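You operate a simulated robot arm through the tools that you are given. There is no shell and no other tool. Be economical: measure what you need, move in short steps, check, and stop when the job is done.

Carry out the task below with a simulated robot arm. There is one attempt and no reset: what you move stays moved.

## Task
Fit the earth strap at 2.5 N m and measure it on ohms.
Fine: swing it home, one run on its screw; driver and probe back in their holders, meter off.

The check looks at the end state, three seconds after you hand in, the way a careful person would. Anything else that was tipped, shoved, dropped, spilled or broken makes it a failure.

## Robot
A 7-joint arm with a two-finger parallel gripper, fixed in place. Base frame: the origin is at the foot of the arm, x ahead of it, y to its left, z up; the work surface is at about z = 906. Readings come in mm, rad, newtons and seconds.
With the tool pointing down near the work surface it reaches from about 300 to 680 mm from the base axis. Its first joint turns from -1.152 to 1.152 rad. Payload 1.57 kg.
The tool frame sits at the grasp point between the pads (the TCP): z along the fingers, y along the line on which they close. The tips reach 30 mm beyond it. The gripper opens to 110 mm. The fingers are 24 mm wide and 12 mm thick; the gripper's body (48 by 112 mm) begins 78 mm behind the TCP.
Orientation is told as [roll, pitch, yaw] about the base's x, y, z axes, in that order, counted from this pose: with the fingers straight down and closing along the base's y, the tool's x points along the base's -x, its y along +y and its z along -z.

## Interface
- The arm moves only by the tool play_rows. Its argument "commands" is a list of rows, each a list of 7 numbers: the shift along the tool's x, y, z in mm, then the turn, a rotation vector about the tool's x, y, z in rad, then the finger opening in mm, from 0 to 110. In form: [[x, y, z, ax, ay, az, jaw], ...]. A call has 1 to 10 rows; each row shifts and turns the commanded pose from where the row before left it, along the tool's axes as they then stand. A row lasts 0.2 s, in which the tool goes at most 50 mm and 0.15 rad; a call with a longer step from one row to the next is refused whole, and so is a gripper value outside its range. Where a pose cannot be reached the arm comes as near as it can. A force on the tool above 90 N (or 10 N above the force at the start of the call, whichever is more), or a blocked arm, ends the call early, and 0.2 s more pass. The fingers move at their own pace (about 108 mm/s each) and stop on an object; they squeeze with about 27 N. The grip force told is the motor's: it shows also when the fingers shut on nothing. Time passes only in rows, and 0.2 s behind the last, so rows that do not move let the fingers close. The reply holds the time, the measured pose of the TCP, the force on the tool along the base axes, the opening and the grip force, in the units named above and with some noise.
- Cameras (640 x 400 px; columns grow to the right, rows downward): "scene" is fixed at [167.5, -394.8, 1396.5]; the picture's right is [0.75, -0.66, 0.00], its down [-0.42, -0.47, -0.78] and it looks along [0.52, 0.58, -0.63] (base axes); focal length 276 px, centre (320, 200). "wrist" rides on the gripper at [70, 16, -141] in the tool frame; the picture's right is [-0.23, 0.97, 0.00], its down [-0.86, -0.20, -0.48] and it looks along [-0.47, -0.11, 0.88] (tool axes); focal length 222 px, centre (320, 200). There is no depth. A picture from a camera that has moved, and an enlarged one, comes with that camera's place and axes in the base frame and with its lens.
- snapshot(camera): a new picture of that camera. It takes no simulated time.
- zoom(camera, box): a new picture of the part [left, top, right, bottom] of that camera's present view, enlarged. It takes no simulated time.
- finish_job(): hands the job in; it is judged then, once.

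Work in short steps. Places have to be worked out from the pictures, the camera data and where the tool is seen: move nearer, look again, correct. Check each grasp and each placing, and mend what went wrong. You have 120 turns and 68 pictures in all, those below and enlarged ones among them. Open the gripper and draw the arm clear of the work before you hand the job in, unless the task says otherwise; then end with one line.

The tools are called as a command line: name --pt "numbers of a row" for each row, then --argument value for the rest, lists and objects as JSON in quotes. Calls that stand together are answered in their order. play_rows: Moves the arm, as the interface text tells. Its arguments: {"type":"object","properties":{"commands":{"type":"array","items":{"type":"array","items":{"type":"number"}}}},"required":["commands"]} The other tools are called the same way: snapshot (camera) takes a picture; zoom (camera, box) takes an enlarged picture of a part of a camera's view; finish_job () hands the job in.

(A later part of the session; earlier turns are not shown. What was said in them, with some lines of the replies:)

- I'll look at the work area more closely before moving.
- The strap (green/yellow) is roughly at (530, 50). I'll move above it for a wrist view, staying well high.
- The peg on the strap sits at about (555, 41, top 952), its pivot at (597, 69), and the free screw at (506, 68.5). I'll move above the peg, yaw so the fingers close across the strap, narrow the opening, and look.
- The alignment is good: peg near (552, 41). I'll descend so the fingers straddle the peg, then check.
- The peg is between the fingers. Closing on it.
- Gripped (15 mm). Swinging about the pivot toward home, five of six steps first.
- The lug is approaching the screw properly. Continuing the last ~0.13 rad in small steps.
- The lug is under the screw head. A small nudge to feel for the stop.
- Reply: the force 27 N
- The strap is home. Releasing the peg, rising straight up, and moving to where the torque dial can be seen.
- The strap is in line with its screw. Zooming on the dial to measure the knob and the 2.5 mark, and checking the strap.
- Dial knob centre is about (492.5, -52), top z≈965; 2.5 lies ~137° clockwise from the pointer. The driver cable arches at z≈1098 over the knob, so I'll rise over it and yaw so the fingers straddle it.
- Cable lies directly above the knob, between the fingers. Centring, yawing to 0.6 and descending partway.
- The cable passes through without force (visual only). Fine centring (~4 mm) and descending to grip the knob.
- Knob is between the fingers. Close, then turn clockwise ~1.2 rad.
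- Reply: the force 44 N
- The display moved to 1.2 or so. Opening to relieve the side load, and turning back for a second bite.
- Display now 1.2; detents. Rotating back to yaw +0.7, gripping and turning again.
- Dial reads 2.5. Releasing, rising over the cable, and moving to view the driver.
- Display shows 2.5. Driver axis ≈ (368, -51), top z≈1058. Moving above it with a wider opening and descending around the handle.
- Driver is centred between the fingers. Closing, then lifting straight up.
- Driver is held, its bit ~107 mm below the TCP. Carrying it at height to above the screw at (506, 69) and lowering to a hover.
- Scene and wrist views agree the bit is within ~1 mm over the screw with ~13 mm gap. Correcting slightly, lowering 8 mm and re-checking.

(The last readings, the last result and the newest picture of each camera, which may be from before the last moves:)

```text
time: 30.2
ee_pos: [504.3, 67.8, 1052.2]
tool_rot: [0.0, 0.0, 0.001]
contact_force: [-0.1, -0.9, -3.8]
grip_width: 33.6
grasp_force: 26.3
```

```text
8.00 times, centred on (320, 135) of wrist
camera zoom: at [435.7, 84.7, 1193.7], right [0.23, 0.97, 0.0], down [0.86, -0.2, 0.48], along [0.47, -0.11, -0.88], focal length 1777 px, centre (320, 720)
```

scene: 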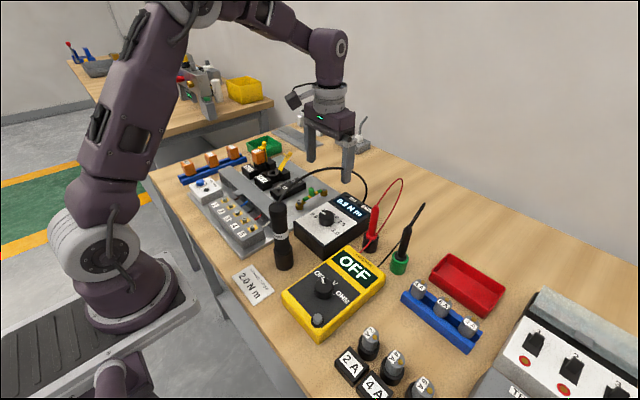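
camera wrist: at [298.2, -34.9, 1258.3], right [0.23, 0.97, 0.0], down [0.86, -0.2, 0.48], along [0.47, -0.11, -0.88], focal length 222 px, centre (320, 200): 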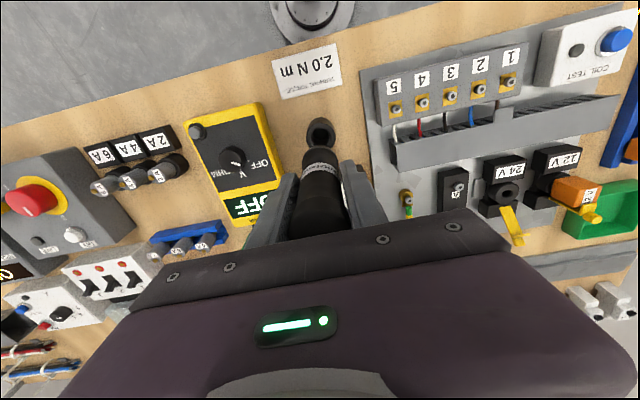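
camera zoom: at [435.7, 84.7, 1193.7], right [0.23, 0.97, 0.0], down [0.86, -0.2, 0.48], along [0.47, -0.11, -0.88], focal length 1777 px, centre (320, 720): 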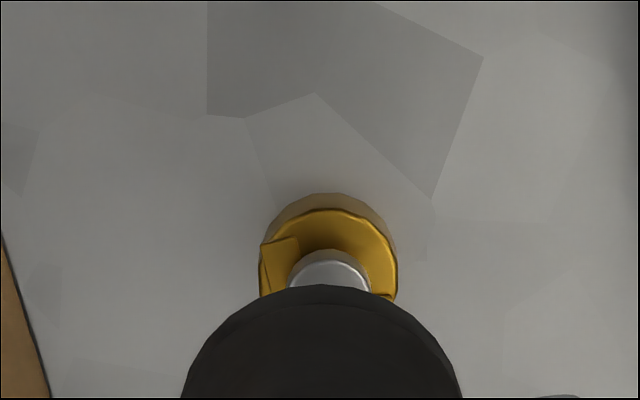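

Bit is now ~1.4 mm low in y and ~0.8 mm high in x. Correcting without lowering, and checking.

play_rows --pt "0.8 1.4 0 0 0 0 22" --pt "0 0 0 0 0 0 22" --pt "0 0 0 0 0 0 22" --pt "0 0 0 0 0 0 22"

zoom --camera "scene" --box '[280, 180, 320, 210]'

zoom --camera "wrist" --box '[290, 110, 350, 160]'

```text
time: 31.2
ee_pos: [504.7, 68.5, 1052.4]
tool_rot: [0.001, 0.001, 0.001]
contact_force: [-0.2, 0.3, -3.1]
grip_width: 33.8
grasp_force: 26.9
```

```text
13.33 times, centred on (300, 195) of scene
camera zoom: at [167.6, -394.8, 1396.4], right [0.75, -0.66, 0.0], down [-0.42, -0.47, -0.78], along [0.52, 0.58, -0.63], focal length 3685 px, centre (587, 267)
```

zoom: 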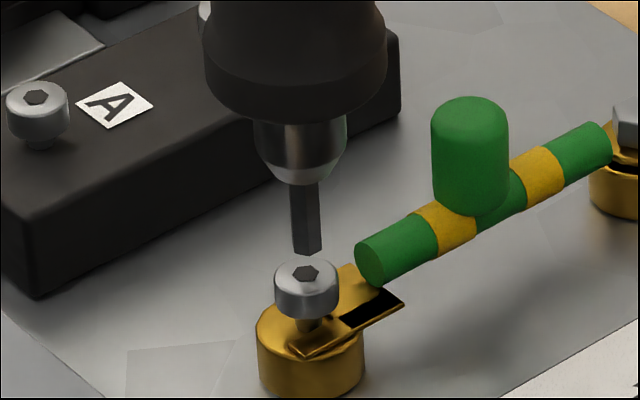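

```text
8.00 times, centred on (320, 135) of wrist
camera zoom: at [435.3, 85.7, 1193.8], right [0.23, 0.97, 0.0], down [0.86, -0.2, 0.48], along [0.47, -0.11, -0.88], focal length 1777 px, centre (320, 720)
```

zoom: 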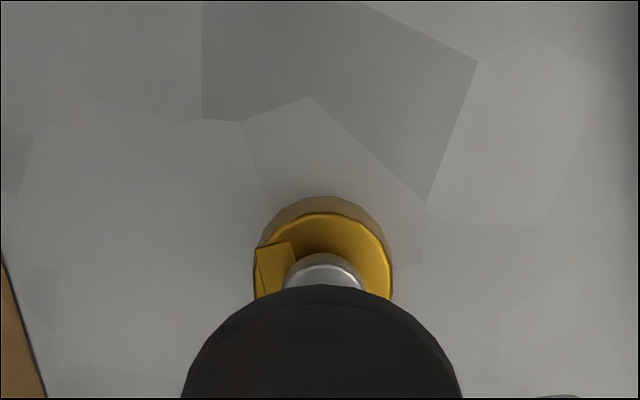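

Within ~0.7 mm. One last half-mm correction, then lower gently into the screw and hold.

play_rows --pt "0.5 0.5 0 0 0 0 22" --pt "0 0 2 0 0 0 22" --pt "0 0 2 0 0 0 22" --pt "0 0 1.5 0 0 0 22" --pt "0 0 1 0 0 0 22" --pt "0 0 1 0 0 0 22" --pt "0 0 0 0 0 0 22"

zoom --camera "scene" --box '[270, 170, 370, 240]'

```text
time: 32.8
ee_pos: [503.2, 70.2, 1044.5]
tool_rot: [0.0, -0.001, 0.001]
contact_force: [-0.3, -0.1, -2.2]
grip_width: 34.0
grasp_force: 26.9
```

```text
5.71 times, centred on (320, 205) of scene
camera zoom: at [167.6, -394.8, 1396.4], right [0.75, -0.66, 0.0], down [-0.42, -0.47, -0.78], along [0.52, 0.58, -0.63], focal length 1579 px, centre (320, 171)
```

zoom: 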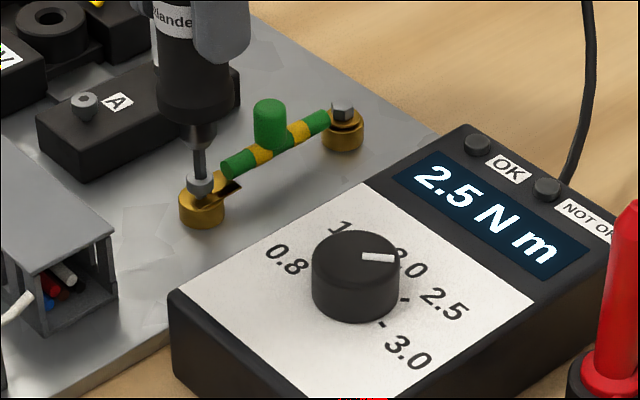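

Bit appears at/in the head, no force yet. Continuing gently.

play_rows --pt "0 0 1 0 0 0 22" --pt "0 0 1 0 0 0 22" --pt "0 0 1 0 0 0 22" --pt "0 0 0 0 0 0 22"

zoom --camera "scene" --box '[270, 170, 370, 240]'

```text
time: 33.8
ee_pos: [504.2, 70.3, 1040.7]
tool_rot: [0.0, 0.0, 0.001]
contact_force: [-2.1, 0.7, 15.2]
grip_width: 33.9
grasp_force: 27.0
```

```text
5.71 times, centred on (320, 205) of scene
camera zoom: at [167.2, -394.8, 1396.5], right [0.75, -0.66, 0.0], down [-0.42, -0.47, -0.78], along [0.52, 0.58, -0.63], focal length 1579 px, centre (320, 171)
```

zoom: 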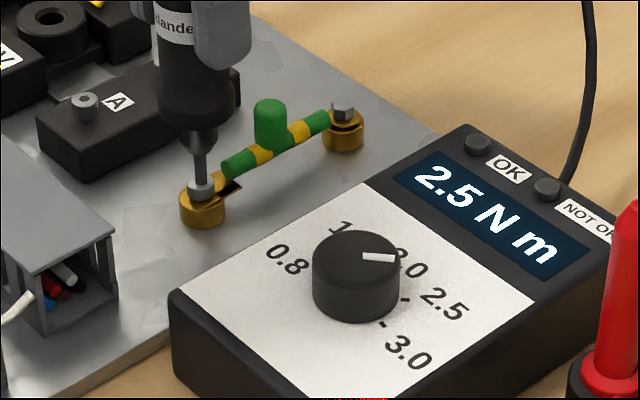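

Contact at 15 N. Holding with slight extra pressure while it runs.

play_rows --pt "0 0 0.7 0 0 0 22" --pt "0 0 0 0 0 0 22" --pt "0 0 0 0 0 0 22" --pt "0 0 0 0 0 0 22" --pt "0 0 0 0 0 0 22"

zoom --camera "scene" --box '[270, 170, 370, 240]'

```text
time: 35.0
ee_pos: [505.2, 69.7, 1040.1]
tool_rot: [0.001, -0.001, 0.001]
contact_force: [-2.3, -1.8, 32.9]
grip_width: 33.9
grasp_force: 26.6
```

```text
5.71 times, centred on (320, 205) of scene
camera zoom: at [166.9, -394.9, 1396.5], right [0.75, -0.66, 0.0], down [-0.42, -0.47, -0.78], along [0.52, 0.58, -0.63], focal length 1579 px, centre (320, 171)
```

zoom: 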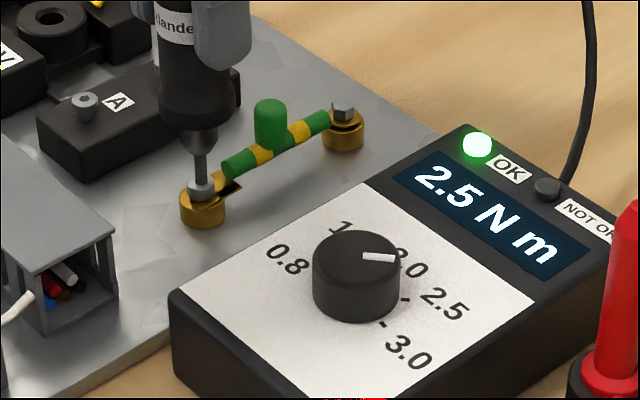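

OK lamp is green. Lifting straight up and returning the driver over its cup by exactly reversing the commanded moves.

play_rows --pt "0 0 -15.2 0 0 0 22" --pt "0 0 -30 0 0 0 22" --pt "0 0 -30 0 0 0 22" --pt "34.3 -30.3 0 0 0 0 22" --pt "34.3 -30.3 0 0 0 0 22" --pt "34.3 -30.3 0 0 0 0 22" --pt "34.3 -30.4 0 0 0 0 22" --pt "0 0 25 0 0 0 22" --pt "0 0 15 0 0 0 22" --pt "0 0 0 0 0 0 22"

zoom --camera "scene" --box '[240, 190, 360, 280]'

```text
time: 37.2
ee_pos: [365.6, -51.6, 1075.0]
tool_rot: [0.0, 0.001, -0.001]
contact_force: [-0.4, -0.2, -3.6]
grip_width: 34.1
grasp_force: 27.3
```

```text
4.44 times, centred on (300, 235) of scene
camera zoom: at [167.6, -394.8, 1396.4], right [0.75, -0.66, 0.0], down [-0.42, -0.47, -0.78], along [0.52, 0.58, -0.63], focal length 1228 px, centre (409, 44)
```

zoom: 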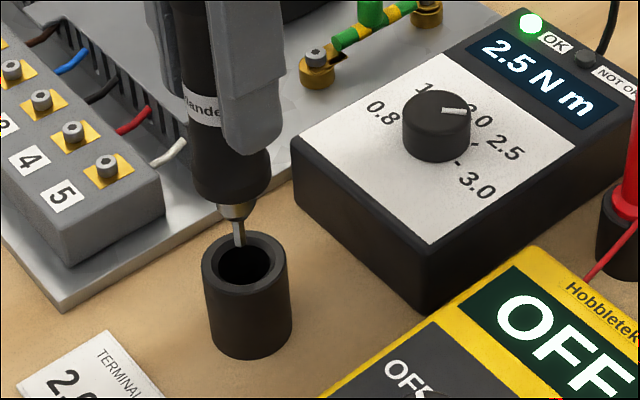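

Well lined up with the cup. Lowering to the seat.

play_rows --pt "0 0 10 0 0 0 22" --pt "0 0 10 0 0 0 22" --pt "0 0 12 0 0 0 22" --pt "0 0 12 0 0 0 22" --pt "0 0 8 0 0 0 22" --pt "0 0 4 0 0 0 22" --pt "0 0 2 0 0 0 22" --pt "0 0 0 0 0 0 22"

```text
time: 39.0
ee_pos: [367.2, -51.1, 1017.9]
tool_rot: [0.0, 0.0, 0.0]
contact_force: [0.4, 0.2, -3.7]
grip_width: 33.7
grasp_force: 27.3
```

Still hanging free (−3.7 N). Lowering the last millimetres until it bears.

play_rows --pt "0 0 1 0 0 0 22" --pt "0 0 1 0 0 0 22" --pt "0 0 0.7 0 0 0 22" --pt "0 0 0 0 0 0 22"

```text
time: 40.0
ee_pos: [367.6, -51.4, 1016.0]
tool_rot: [0.0, -0.002, 0.0]
contact_force: [-6.5, 7.2, 39.1]
grip_width: 33.9
grasp_force: 27.2
```

Seated. Easing the pressure, releasing, and rising; then a scene check.

play_rows --pt "0 0 -1 0 0 0 22" --pt "0 0 0 0 0 0 45" --pt "0 0 0 0 0 0 76" --pt "0 0 0 0 0 0 76" --pt "0 0 -30 0 0 0 76" --pt "0 0 -40 0 0 0 76" --pt "0 0 -40 0 0 0 76" --pt "0 0 0 0 0 0 76"

snapshot --camera "scene"

snapshot --camera "wrist"

```text
time: 41.8
ee_pos: [368.0, -52.6, 1125.1]
tool_rot: [-0.001, 0.0, 0.002]
contact_force: [-0.1, 0.6, 0.4]
grip_width: 76.1
grasp_force: 0.1
```

```text
15 pictures are left
```

scene: 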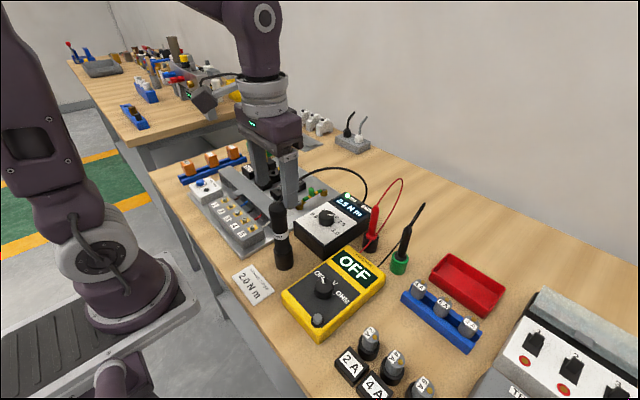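

```text
14 pictures are left
camera wrist: at [297.9, -36.6, 1266.6], right [0.23, 0.97, 0.0], down [0.86, -0.2, 0.48], along [0.47, -0.11, -0.88], focal length 222 px, centre (320, 200)
```

wrist: 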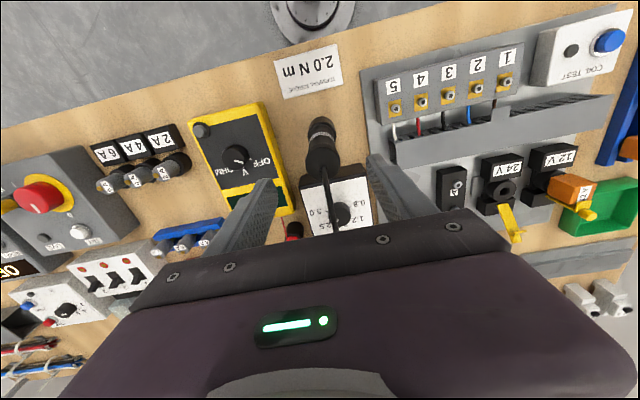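

Driver is back in its cup. Meter knob is at about (368, -182, top 954). Moving above it, yawed for turning.

play_rows --pt "0 -44 0 0 0 0 60" --pt "0 -43 0 0 0 0 50" --pt "0 -43 0 0 0 0 50" --pt "0 0 40 0 0 -0.15 50" --pt "0 0 40 0 0 -0.15 50" --pt "0 0 30 0 0 -0.15 50" --pt "0 0 0 0 0 -0.15 50" --pt "0 0 0 0 0 -0.15 50"

snapshot --camera "wrist"

```text
time: 43.6
ee_pos: [368.6, -180.8, 1016.3]
tool_rot: [0.001, 0.0, 0.753]
contact_force: [0.3, 0.1, 0.6]
grip_width: 49.8
grasp_force: 0.1
```

```text
13 pictures are left
camera wrist: at [305.7, -217.3, 1157.4], right [-0.5, 0.87, 0.0], down [0.76, 0.44, 0.48], along [0.41, 0.24, -0.88], focal length 222 px, centre (320, 200)
```

wrist: 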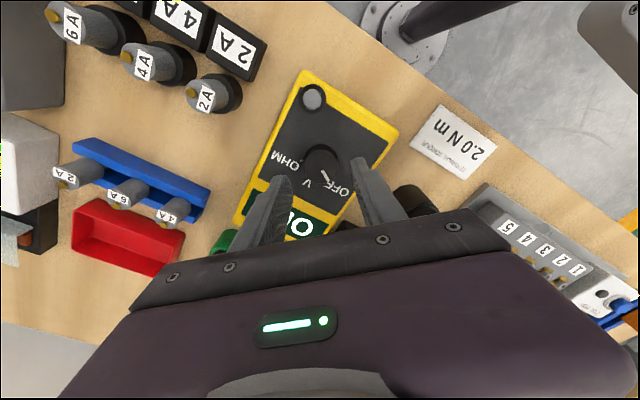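

Knob centred between the fingers. Descending and gripping.

play_rows --pt "1.1 1.0 15 0 0 0 50" --pt "0 0 15 0 0 0 50" --pt "0 0 10 0 0 0 50" --pt "0 0 5 0 0 0 50" --pt "0 0 0 0 0 0 50"

play_rows --pt "0 0 0 0 0 0 35" --pt "0 0 0 0 0 0 18" --pt "0 0 0 0 0 0 18"

```text
time: 44.8
ee_pos: [365.6, -180.7, 971.2]
tool_rot: [0.0, 0.001, 0.748]
contact_force: [-0.1, 0.3, 0.8]
grip_width: 50.1
grasp_force: 0.0
```

```text
time: 45.6
ee_pos: [366.2, -181.3, 971.4]
tool_rot: [-0.002, 0.0, 0.751]
contact_force: [5.0, -7.6, -4.6]
grip_width: 33.4
grasp_force: 41.4
```

Gripped (33 mm). Turning clockwise 1.5 rad toward OHM.

play_rows --pt "0 0 0 0 0 0.15 18" --pt "0 0 0 0 0 0.15 18" --pt "0 0 0 0 0 0.15 18" --pt "0 0 0 0 0 0.15 18" --pt "0 0 0 0 0 0.15 18" --pt "0 0 0 0 0 0.15 18" --pt "0 0 0 0 0 0.15 18" --pt "0 0 0 0 0 0.15 18" --pt "0 0 0 0 0 0.15 18" --pt "0 0 0 0 0 0.15 18"

zoom --camera "scene" --box '[270, 180, 430, 340]'

```text
time: 47.8
ee_pos: [367.3, -179.8, 970.7]
tool_rot: [0.002, 0.002, -0.75]
contact_force: [17.7, 39.9, 24.1]
grip_width: 33.3
grasp_force: 41.5
```

```text
2.50 times, centred on (350, 260) of scene
camera zoom: at [167.7, -393.6, 1396.8], right [0.75, -0.66, 0.0], down [-0.42, -0.47, -0.78], along [0.52, 0.58, -0.63], focal length 691 px, centre (245, 50)
```

zoom: 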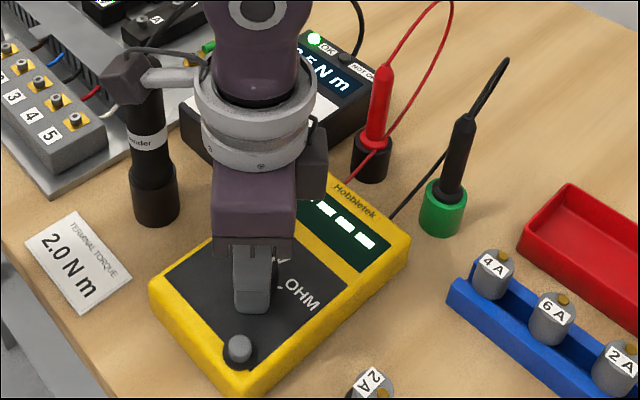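

Display is on ("----"). Releasing, rising, and moving over the red probe; then checking the dial.

play_rows --pt "0 0 0 0 0 0 40" --pt "0 0 0 0 0 0 50" --pt "0 0 -40 0 0 0 50" --pt "0 0 -40 0 0 -0.15 50" --pt "0 0 -40 0 0 -0.15 50" --pt "0 0 -40 0 0 -0.15 50" --pt "0 0 0 0 0 -0.15 60" --pt "0 0 0 0 0 -0.15 60" --pt "-45 5 0 0 0 0 60" --pt "-45 5 0 0 0 0 60"

play_rows --pt "-45 8 0 0 0 0 60" --pt "-45 8 0 0 0 0 60" --pt "0 0 0 0 0 0 60"

zoom --camera "scene" --box '[270, 180, 430, 340]'

snapshot --camera "wrist"

```text
time: 50.0
ee_pos: [456.0, -171.3, 1131.2]
tool_rot: [0.0, 0.001, 0.0]
contact_force: [0.5, 1.1, 0.1]
grip_width: 60.0
grasp_force: 0.2
```

```text
time: 50.8
ee_pos: [545.1, -156.2, 1130.3]
tool_rot: [0.0, -0.001, -0.002]
contact_force: [0.6, -0.2, -0.1]
grip_width: 60.1
grasp_force: 0.0
```

```text
2.50 times, centred on (350, 260) of scene
camera zoom: at [167.5, -394.8, 1396.5], right [0.75, -0.66, 0.0], down [-0.42, -0.47, -0.78], along [0.52, 0.58, -0.63], focal length 691 px, centre (245, 50)
```

zoom: 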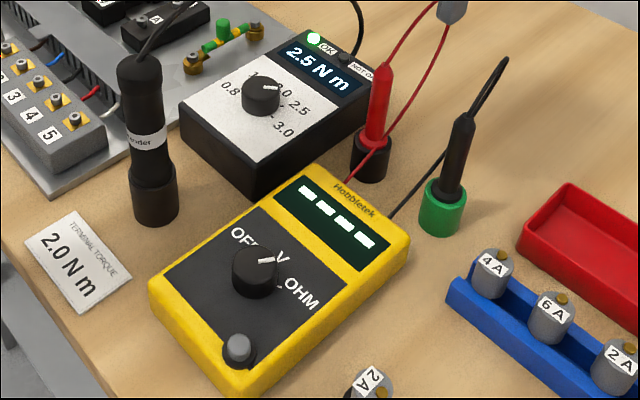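

```text
10 pictures are left
camera wrist: at [476.3, -140.2, 1272.4], right [0.23, 0.97, 0.0], down [0.86, -0.2, 0.48], along [0.47, -0.11, -0.88], focal length 222 px, centre (320, 200)
```

wrist: 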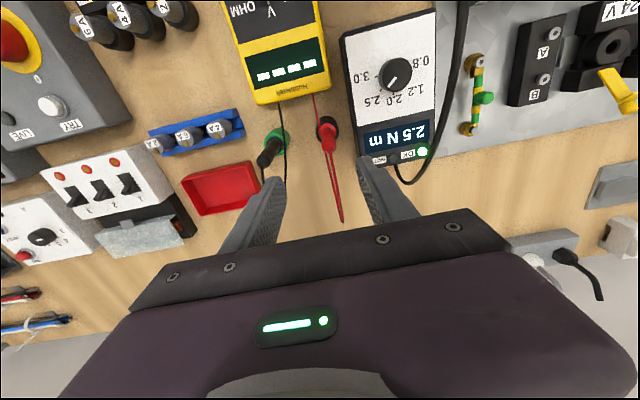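

Meter is on ohms (pointer at OHM, open-circuit dashes). Zooming on the red probe.

zoom --camera "wrist" --box '[280, 90, 380, 180]'

```text
4.44 times, centred on (330, 135) of wrist
camera zoom: at [476.3, -140.2, 1272.4], right [0.23, 0.97, 0.0], down [0.86, -0.2, 0.48], along [0.47, -0.11, -0.88], focal length 987 px, centre (276, 489)
```

zoom: 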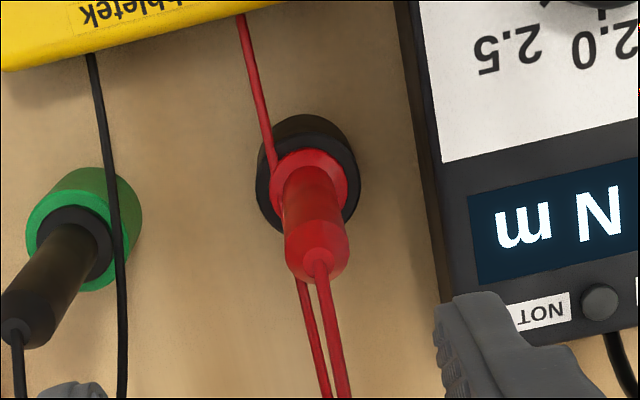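

Red probe axis ≈ (545, -147), top z≈1029. Descending around its body and gripping.

play_rows --pt "0 9 20 0 0 0 60" --pt "0 0 35 0 0 0 60" --pt "0 0 35 0 0 0 60" --pt "0 0 25 0 0 0 50" --pt "0 0 15 0 0 0 46" --pt "0 0 0 0 0 0 46"

snapshot --camera "wrist"

```text
time: 52.2
ee_pos: [545.7, -147.2, 1001.5]
tool_rot: [-0.001, 0.001, 0.0]
contact_force: [0.1, -0.7, -0.4]
grip_width: 46.0
grasp_force: 0.0
```

```text
8 pictures are left
camera wrist: at [475.8, -130.9, 1142.0], right [0.23, 0.97, 0.0], down [0.86, -0.2, 0.48], along [0.47, -0.11, -0.88], focal length 222 px, centre (320, 200)
```

wrist: 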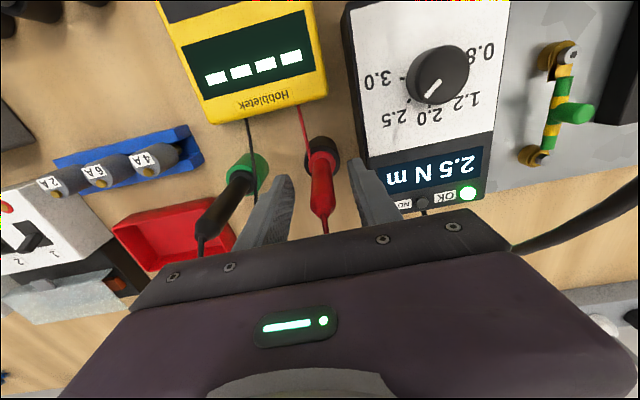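

Probe centred between fingers. Closing and lifting, then a scene look at its tip.

play_rows --pt "0 0 0 0 0 0 30" --pt "0 0 0 0 0 0 6" --pt "0 0 0 0 0 0 6" --pt "0 0 0 0 0 0 6" --pt "0 0 -20 0 0 0 6" --pt "0 0 -35 0 0 0 6" --pt "0 0 -35 0 0 0 6" --pt "0 0 0 0 0 0 6"

zoom --camera "scene" --box '[330, 150, 430, 260]'

```text
time: 54.0
ee_pos: [545.4, -145.4, 1092.7]
tool_rot: [0.0, 0.001, 0.0]
contact_force: [-0.9, -0.1, -0.8]
grip_width: 15.6
grasp_force: 27.3
```

```text
3.64 times, centred on (380, 205) of scene
camera zoom: at [167.5, -394.8, 1396.4], right [0.75, -0.66, 0.0], down [-0.42, -0.47, -0.78], along [0.52, 0.58, -0.63], focal length 1005 px, centre (102, 182)
```

zoom: 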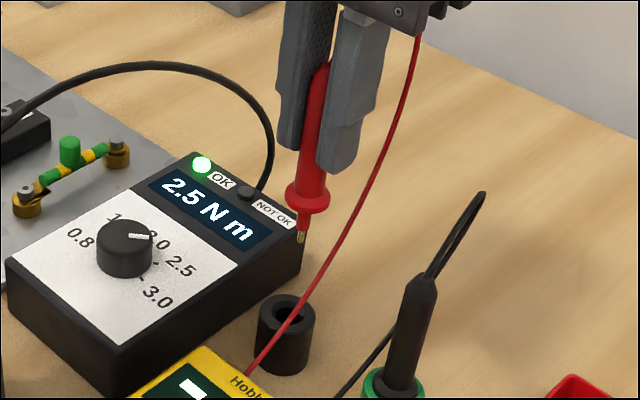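

Probe held; tip ~95 mm below the TCP. Carrying it over the strap's screw and hovering.

play_rows --pt "8 43 0 0 0 0 6" --pt "8 43 0 0 0 0 6" --pt "8 43 0 0 0 0 6" --pt "8 43 0 0 0 0 6" --pt "8 43 0 0 0 0 6" --pt "0 0 25 0 0 0 6" --pt "0 0 22 0 0 0 6" --pt "0 0 0 0 0 0 6"

zoom --camera "scene" --box '[280, 180, 320, 210]'

zoom --camera "wrist" --box '[290, 110, 350, 160]'

```text
time: 55.8
ee_pos: [506.4, 68.2, 1043.3]
tool_rot: [0.001, 0.0, -0.001]
contact_force: [-0.5, 0.6, -0.4]
grip_width: 15.7
grasp_force: 27.0
```

```text
13.33 times, centred on (300, 195) of scene
camera zoom: at [167.5, -394.8, 1396.4], right [0.75, -0.66, 0.0], down [-0.42, -0.47, -0.78], along [0.52, 0.58, -0.63], focal length 3685 px, centre (587, 267)
```

zoom: 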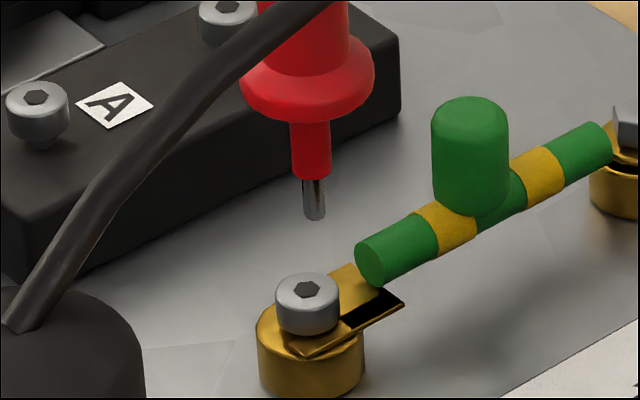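

```text
8.00 times, centred on (320, 135) of wrist
camera zoom: at [437.4, 84.4, 1184.8], right [0.23, 0.97, 0.0], down [0.86, -0.2, 0.48], along [0.47, -0.11, -0.88], focal length 1777 px, centre (320, 720)
```

zoom: 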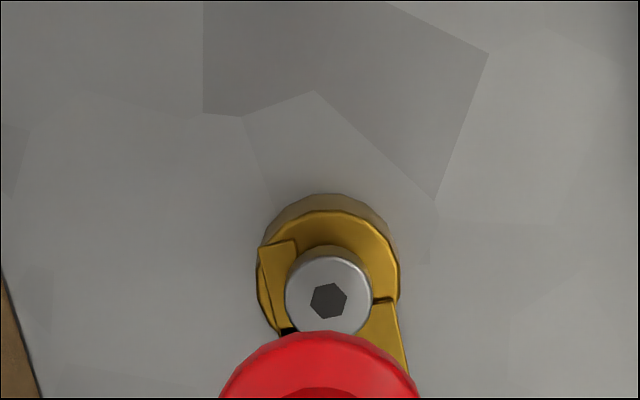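

Tip is offset about (+1.8, −1.3) mm with an ~18 mm gap. Correcting and lowering gently to touch.

play_rows --pt "1.8 1.3 3 0 0 0 6" --pt "0 0 4 0 0 0 6" --pt "0 0 4 0 0 0 6" --pt "0 0 2 0 0 0 6" --pt "0 0 2 0 0 0 6" --pt "0 0 0 0 0 0 6"

play_rows --pt "0 0 1 0 0 0 6" --pt "0 0 1 0 0 0 6" --pt "0 0 1 0 0 0 6" --pt "0 0 0 0 0 0 6"

```text
time: 57.2
ee_pos: [502.9, 70.7, 1029.5]
tool_rot: [0.001, 0.0, 0.0]
contact_force: [-1.2, 0.5, -0.4]
grip_width: 15.5
grasp_force: 26.7
```

```text
time: 58.2
ee_pos: [504.6, 69.8, 1025.1]
tool_rot: [0.002, 0.001, 0.0]
contact_force: [0.1, -0.6, -1.0]
grip_width: 15.9
grasp_force: 27.0
```

play_rows --pt "0 0 1 0 0 0 6" --pt "0 0 1 0 0 0 6" --pt "0 0 0 0 0 0 6"

```text
time: 59.0
ee_pos: [503.2, 70.2, 1024.4]
tool_rot: [-0.002, -0.002, 0.0]
contact_force: [-0.2, 0.2, 7.5]
grip_width: 15.7
grasp_force: 27.1
```

Contact at 7.5 N. Holding for a second and reading the meter.

play_rows --pt "0 0 0.3 0 0 0 6" --pt "0 0 0 0 0 0 6" --pt "0 0 0 0 0 0 6" --pt "0 0 0 0 0 0 6" --pt "0 0 0 0 0 0 6"

zoom --camera "scene" --box '[270, 160, 430, 320]'

```text
time: 60.2
ee_pos: [503.4, 70.0, 1023.0]
tool_rot: [-0.001, -0.002, 0.0]
contact_force: [0.5, 0.8, 22.1]
grip_width: 15.5
grasp_force: 26.9
```

```text
2.50 times, centred on (350, 240) of scene
camera zoom: at [167.2, -394.8, 1396.5], right [0.75, -0.66, 0.0], down [-0.42, -0.47, -0.78], along [0.52, 0.58, -0.63], focal length 691 px, centre (245, 100)
```

zoom: 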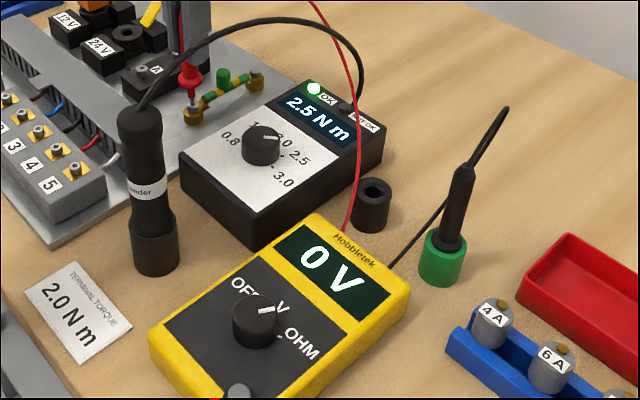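

The meter reads "0 V": its dial is only at V, one step short of OHM. Returning the probe to its holder by exact reversal, then I'll turn the dial one more step.

play_rows --pt "0 0 -17.3 0 0 0 6" --pt "0 0 -25 0 0 0 6" --pt "0 0 -25 0 0 0 6" --pt "-8.4 -43.3 0 0 0 0 6" --pt "-8.4 -43.3 0 0 0 0 6" --pt "-8.4 -43.3 0 0 0 0 6" --pt "-8.3 -43.2 0 0 0 0 6" --pt "-8.3 -43.2 0 0 0 0 6" --pt "0 0 0 0 0 0 6" --pt "0 0 30 0 0 0 6"

play_rows --pt "0 0 0 0 0 0 6" --pt "0 0 12 0 0 0 6" --pt "0 0 12 0 0 0 6" --pt "0 0 12 0 0 0 6" --pt "0 0 12 0 0 0 6" --pt "0 0 6 0 0 0 6" --pt "0 0 3 0 0 0 6" --pt "0 0 0 0 0 0 6"

```text
time: 62.4
ee_pos: [547.2, -147.5, 1060.4]
tool_rot: [0.001, 0.0, 0.0]
contact_force: [0.7, 0.2, 0.1]
grip_width: 16.0
grasp_force: 26.8
```

```text
time: 64.2
ee_pos: [545.5, -147.3, 1004.7]
tool_rot: [-0.002, 0.0, 0.001]
contact_force: [0.0, 0.4, -0.4]
grip_width: 15.6
grasp_force: 27.8
```

play_rows --pt "0 0 1 0 0 0 6" --pt "0 0 1 0 0 0 6" --pt "0 0 0.5 0 0 0 6" --pt "0 0 0 0 0 0 6"

```text
time: 65.2
ee_pos: [547.3, -148.2, 1001.7]
tool_rot: [0.0, 0.0, 0.0]
contact_force: [-0.2, 0.6, 0.1]
grip_width: 16.0
grasp_force: 26.9
```

Not bearing yet; a little further.

play_rows --pt "0 0 0.7 0 0 0 6" --pt "0 0 0.5 0 0 0 6" --pt "0 0 0 0 0 0 6"

```text
time: 66.0
ee_pos: [546.0, -146.4, 1000.8]
tool_rot: [0.001, -0.002, 0.001]
contact_force: [-2.2, 1.9, 9.1]
grip_width: 15.6
grasp_force: 27.1
```

Probe is seated. Releasing, rising, and returning over the meter knob with yaw +0.6.

play_rows --pt "0 0 0 0 0 0 30" --pt "0 0 0 0 0 0 46" --pt "0 0 -30.7 0 0 0 50" --pt "0 0 -50 0 0 0 50" --pt "0 0 -50 0 0 0 50" --pt "45 -8.7 0 0 0 0 50" --pt "45 -8.7 0 0 0 0 50" --pt "45 -8.8 0 0 0 0 50" --pt "45 -8.8 0 0 0 0 50"

play_rows --pt "0 0 40 0 0 -0.15 50" --pt "0 0 40 0 0 -0.15 50" --pt "0 0 35 0 0 -0.15 50" --pt "0 0 25 0 0 -0.15 50" --pt "0 0 0 0 0 0 50"

```text
time: 68.0
ee_pos: [364.6, -180.4, 1132.2]
tool_rot: [0.0, 0.001, -0.001]
contact_force: [-0.1, 0.0, -0.3]
grip_width: 50.1
grasp_force: 0.0
```

```text
time: 69.2
ee_pos: [366.1, -180.0, 991.1]
tool_rot: [-0.001, -0.001, 0.601]
contact_force: [0.1, -0.5, 0.0]
grip_width: 50.0
grasp_force: 0.1
```

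play_rows --pt "-0.8 0.3 10 0 0 0 50" --pt "0 0 10 0 0 0 50" --pt "0 0 0 0 0 0 40" --pt "0 0 0 0 0 0 18" --pt "0 0 0 0 0 0 18"

play_rows --pt "0 0 0 0 0 0.15 18" --pt "0 0 0 0 0 0.15 18" --pt "0 0 0 0 0 0.15 18" --pt "0 0 0 0 0 0.15 18" --pt "0 0 0 0 0 0.15 18" --pt "0 0 0 0 0 0.15 18" --pt "0 0 0 0 0 0.15 18" --pt "0 0 0 0 0 0.15 18"

```text
time: 70.4
ee_pos: [367.4, -179.3, 971.2]
tool_rot: [-0.001, 0.001, 0.6]
contact_force: [5.6, -10.0, -8.2]
grip_width: 33.3
grasp_force: 41.2
```

```text
time: 72.2
ee_pos: [366.5, -178.7, 970.6]
tool_rot: [0.001, 0.004, -0.603]
contact_force: [4.9, 21.0, -5.3]
grip_width: 33.3
grasp_force: 41.1
```

Turned. Releasing, rising and moving to above the probe, then checking the dial.

play_rows --pt "0 0 0 0 0 0 40" --pt "0 0 0 0 0 0 50" --pt "0 0 -40 0 0 -0.15 50" --pt "0 0 -40 0 0 -0.15 50" --pt "0 0 -40 0 0 -0.15 50" --pt "0 0 -40 0 0 -0.15 50" --pt "-44.9 8.6 0 0 0 0 50" --pt "-44.9 8.6 0 0 0 0 46" --pt "-44.9 8.6 0 0 0 0 46" --pt "-44.8 8.5 0 0 0 0 46"

zoom --camera "scene" --box '[270, 190, 410, 310]'

```text
time: 74.4
ee_pos: [544.6, -145.6, 1132.7]
tool_rot: [0.0, 0.001, -0.003]
contact_force: [0.9, 0.6, -0.1]
grip_width: 46.0
grasp_force: 0.0
```

```text
3.33 times, centred on (340, 250) of scene
camera zoom: at [167.5, -394.8, 1396.4], right [0.75, -0.66, 0.0], down [-0.42, -0.47, -0.78], along [0.52, 0.58, -0.63], focal length 921 px, centre (253, 33)
```

zoom: 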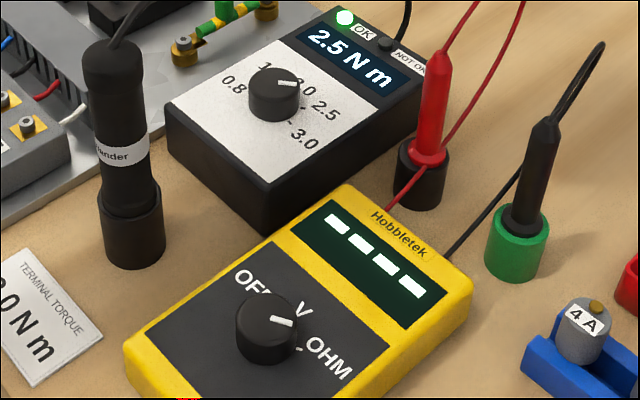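

The pointer is now at OHM. Picking the probe up again with the same moves.

play_rows --pt "0 0 0 0 0 0 46" --pt "0 0 40 0 0 0 46" --pt "0 0 40 0 0 0 46" --pt "0 0 30 0 0 0 46" --pt "0 0 20.7 0 0 0 46" --pt "0 0 0 0 0 0 46" --pt "0 0 0 0 0 0 25" --pt "0 0 0 0 0 0 6" --pt "0 0 0 0 0 0 6" --pt "0 0 0 0 0 0 6"

play_rows --pt "0 0 -20.7 0 0 0 6" --pt "0 0 -35 0 0 0 6" --pt "0 0 -35 0 0 0 6" --pt "8.4 43.3 0 0 0 0 6" --pt "8.4 43.3 0 0 0 0 6" --pt "8.4 43.3 0 0 0 0 6" --pt "8.3 43.2 0 0 0 0 6" --pt "8.3 43.2 0 0 0 0 6" --pt "0 0 0 0 0 0 6"

play_rows --pt "0 0 25 0 0 0 6" --pt "0 0 22 0 0 0 6" --pt "0 0 10 0 0 0 6" --pt "0 0 5 0 0 0 6" --pt "0 0 3 0 0 0 6" --pt "0 0 0 0 0 0 6"

```text
time: 76.6
ee_pos: [546.6, -146.0, 1000.9]
tool_rot: [0.001, 0.0, -0.001]
contact_force: [-0.1, -0.2, -0.3]
grip_width: 15.4
grasp_force: 27.0
```

```text
time: 78.6
ee_pos: [500.4, 71.1, 1092.2]
tool_rot: [0.001, 0.001, 0.0]
contact_force: [-0.4, -0.1, -0.2]
grip_width: 15.5
grasp_force: 27.1
```

```text
time: 80.0
ee_pos: [503.9, 69.5, 1025.4]
tool_rot: [0.002, 0.0, -0.001]
contact_force: [-1.2, 0.2, -1.5]
grip_width: 15.5
grasp_force: 26.8
```

play_rows --pt "0 0 1 0 0 0 6" --pt "0 0 1 0 0 0 6" --pt "0 0 0 0 0 0 6"

```text
time: 80.8
ee_pos: [503.9, 69.3, 1023.0]
tool_rot: [-0.001, -0.001, 0.001]
contact_force: [-2.7, 0.2, 17.1]
grip_width: 15.6
grasp_force: 27.5
```

In contact (17 N). Holding for over a second, then reading the meter.

play_rows --pt "0 0 0.2 0 0 0 6" --pt "0 0 0 0 0 0 6" --pt "0 0 0 0 0 0 6" --pt "0 0 0 0 0 0 6" --pt "0 0 0 0 0 0 6" --pt "0 0 0 0 0 0 6" --pt "0 0 0 0 0 0 6"

zoom --camera "scene" --box '[270, 180, 410, 310]'

```text
time: 82.4
ee_pos: [504.1, 70.3, 1023.1]
tool_rot: [-0.001, -0.003, 0.0]
contact_force: [0.7, -2.2, 18.4]
grip_width: 15.9
grasp_force: 27.3
```

```text
3.08 times, centred on (340, 245) of scene
camera zoom: at [167.3, -394.9, 1396.5], right [0.75, -0.66, 0.0], down [-0.42, -0.47, -0.78], along [0.52, 0.58, -0.63], focal length 850 px, centre (258, 62)
```

zoom: 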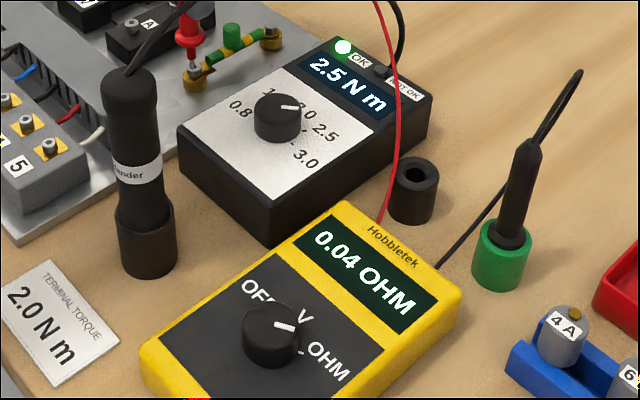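

Reads 0.04 OHM: a good bond. Returning the probe to its holder.

play_rows --pt "0 0 -17.2 0 0 0 6" --pt "0 0 -25 0 0 0 6" --pt "0 0 -25 0 0 0 6" --pt "-8.4 -43.3 0 0 0 0 6" --pt "-8.4 -43.3 0 0 0 0 6" --pt "-8.4 -43.3 0 0 0 0 6" --pt "-8.3 -43.2 0 0 0 0 6" --pt "-8.3 -43.2 0 0 0 0 6" --pt "0 0 0 0 0 0 6" --pt "0 0 30 0 0 0 6"

play_rows --pt "0 0 0 0 0 0 6" --pt "0 0 12 0 0 0 6" --pt "0 0 12 0 0 0 6" --pt "0 0 12 0 0 0 6" --pt "0 0 12 0 0 0 6" --pt "0 0 6 0 0 0 6" --pt "0 0 4 0 0 0 6" --pt "0 0 1.7 0 0 0 6" --pt "0 0 0 0 0 0 6"

```text
time: 84.6
ee_pos: [546.4, -146.2, 1060.6]
tool_rot: [-0.001, 0.0, 0.0]
contact_force: [0.8, 0.4, -0.7]
grip_width: 15.7
grasp_force: 26.7
```

```text
time: 86.6
ee_pos: [544.8, -146.6, 1001.2]
tool_rot: [0.001, 0.001, -0.001]
contact_force: [0.3, 0.4, -1.0]
grip_width: 15.6
grasp_force: 26.7
```

Lowering the last fraction until it bears.

play_rows --pt "0 0 0.7 0 0 0 6" --pt "0 0 0.5 0 0 0 6" --pt "0 0 0 0 0 0 6"

```text
time: 87.4
ee_pos: [545.9, -146.9, 998.4]
tool_rot: [0.001, 0.001, 0.0]
contact_force: [-0.4, 0.0, 2.1]
grip_width: 15.7
grasp_force: 26.7
```

Bearing. Releasing, rising and going back to the meter knob with yaw −0.65 for turning counter-clockwise.

play_rows --pt "0 0 0 0 0 0 30" --pt "0 0 0 0 0 0 46" --pt "0 0 -30.9 0 0 0 50" --pt "0 0 -50 0 0 0 50" --pt "0 0 -50 0 0 0 50" --pt "44.9 -8.6 0 0 0 0 50" --pt "44.9 -8.6 0 0 0 0 50" --pt "44.9 -8.6 0 0 0 0 50" --pt "44.8 -8.5 0 0 0 0 50"

play_rows --pt "0 0 40 0 0 0.13 50" --pt "0 0 40 0 0 0.13 50" --pt "0 0 35 0 0 0.13 50" --pt "0 0 25 0 0 0.13 50" --pt "0 0 10 0 0 0.13 50" --pt "0 0 10 0 0 0 50" --pt "0 0 0 0 0 0 35" --pt "0 0 0 0 0 0 18" --pt "0 0 0 0 0 0 18"

play_rows --pt "0 0 0 0 0 -0.13 18" --pt "0 0 0 0 0 -0.13 18" --pt "0 0 0 0 0 -0.13 18" --pt "0 0 0 0 0 -0.13 18" --pt "0 0 0 0 0 -0.13 18" --pt "0 0 0 0 0 -0.13 18" --pt "0 0 0 0 0 -0.13 18" --pt "0 0 0 0 0 -0.13 18" --pt "0 0 0 0 0 -0.13 18" --pt "0 0 0 0 0 -0.03 18"

```text
time: 89.4
ee_pos: [365.7, -180.4, 1130.2]
tool_rot: [-0.001, 0.001, -0.001]
contact_force: [-0.3, -0.5, 1.1]
grip_width: 50.0
grasp_force: 0.0
```

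```text
time: 91.4
ee_pos: [366.5, -179.6, 969.9]
tool_rot: [0.0, 0.002, -0.65]
contact_force: [5.6, 8.7, 1.1]
grip_width: 35.1
grasp_force: 9.9
```

```text
time: 93.6
ee_pos: [365.8, -180.4, 971.8]
tool_rot: [0.001, 0.001, 0.552]
contact_force: [7.8, 5.6, -25.9]
grip_width: 33.2
grasp_force: 41.6
```

Second bite: open, rotate back, grip and turn again.

play_rows --pt "0 0 0 0 0 0 40" --pt "0 0 0 0 0 0 50" --pt "0 0 0 0 0 0.15 50" --pt "0 0 0 0 0 0.15 50" --pt "0 0 0 0 0 0.15 50" --pt "0 0 0 0 0 0.15 50" --pt "0 0 0 0 0 0.15 50" --pt "0 0 0 0 0 0.15 50" --pt "0 0 0 0 0 0.15 50" --pt "0 0 0 0 0 0.15 50"

play_rows --pt "0 0 0 0 0 0 35" --pt "0 0 0 0 0 0 18" --pt "0 0 0 0 0 0 18" --pt "0 0 0 0 0 0 18"

play_rows --pt "0 0 0 0 0 -0.13 18" --pt "0 0 0 0 0 -0.13 18" --pt "0 0 0 0 0 -0.13 18" --pt "0 0 0 0 0 -0.13 18" --pt "0 0 0 0 0 -0.13 18" --pt "0 0 0 0 0 -0.13 18" --pt "0 0 0 0 0 -0.13 18" --pt "0 0 0 0 0 -0.13 18" --pt "0 0 0 0 0 -0.13 18" --pt "0 0 0 0 0 -0.08 18"

```text
time: 95.8
ee_pos: [365.6, -180.0, 972.3]
tool_rot: [0.001, -0.001, -0.651]
contact_force: [1.0, -0.3, 0.4]
grip_width: 50.2
grasp_force: 0.1
```

```text
time: 96.8
ee_pos: [366.9, -178.9, 970.1]
tool_rot: [0.0, 0.001, -0.649]
contact_force: [12.7, 17.2, -0.4]
grip_width: 33.2
grasp_force: 41.7
```

```text
time: 99.0
ee_pos: [365.3, -180.8, 970.1]
tool_rot: [0.0, 0.002, 0.602]
contact_force: [-2.8, -1.2, -5.7]
grip_width: 33.3
grasp_force: 41.2
```

Releasing, rising clear and yawing back, then a full scene check.

play_rows --pt "0 0 0 0 0 0 40" --pt "0 0 0 0 0 0 50" --pt "0 0 -40 0 0 0 50" --pt "0 0 -45 0 0 0.15 50" --pt "0 0 -45 0 0 0.15 60" --pt "0 0 -45 0 0 0.15 80" --pt "0 0 -45 0 0 0.15 110" --pt "0 0 0 0 0 0 110"

snapshot --camera "scene"

```text
time: 100.8
ee_pos: [364.0, -180.2, 1191.7]
tool_rot: [0.0, -0.001, 0.0]
contact_force: [-0.5, 0.2, 0.1]
grip_width: 110.2
grasp_force: 0.0
```

```text
1 pictures are left
```

scene: 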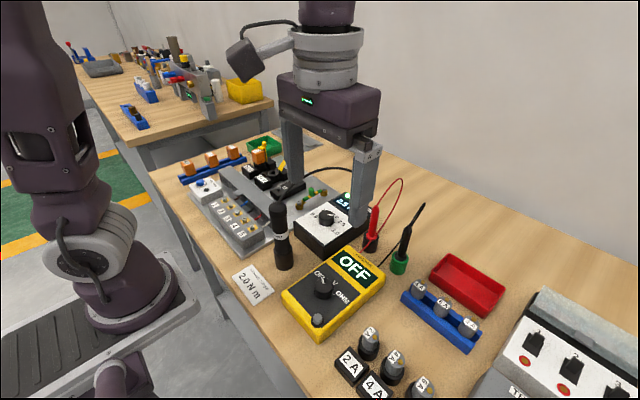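

The meter is off, the driver and probe are in their holders, the strap is home under its screw, and the arm is clear with the gripper open. Handing in.

finish_job

```text
The job is handed in.
```

The earth strap is home and was tightened in one run at 2.5 N m, with the OK lamp lit; it measured 0.04 ohm. The driver and probe are back in their holders and the meter is off. My first touch with the probe was on volts by mistake, so I reset the dial to ohms and measured again.
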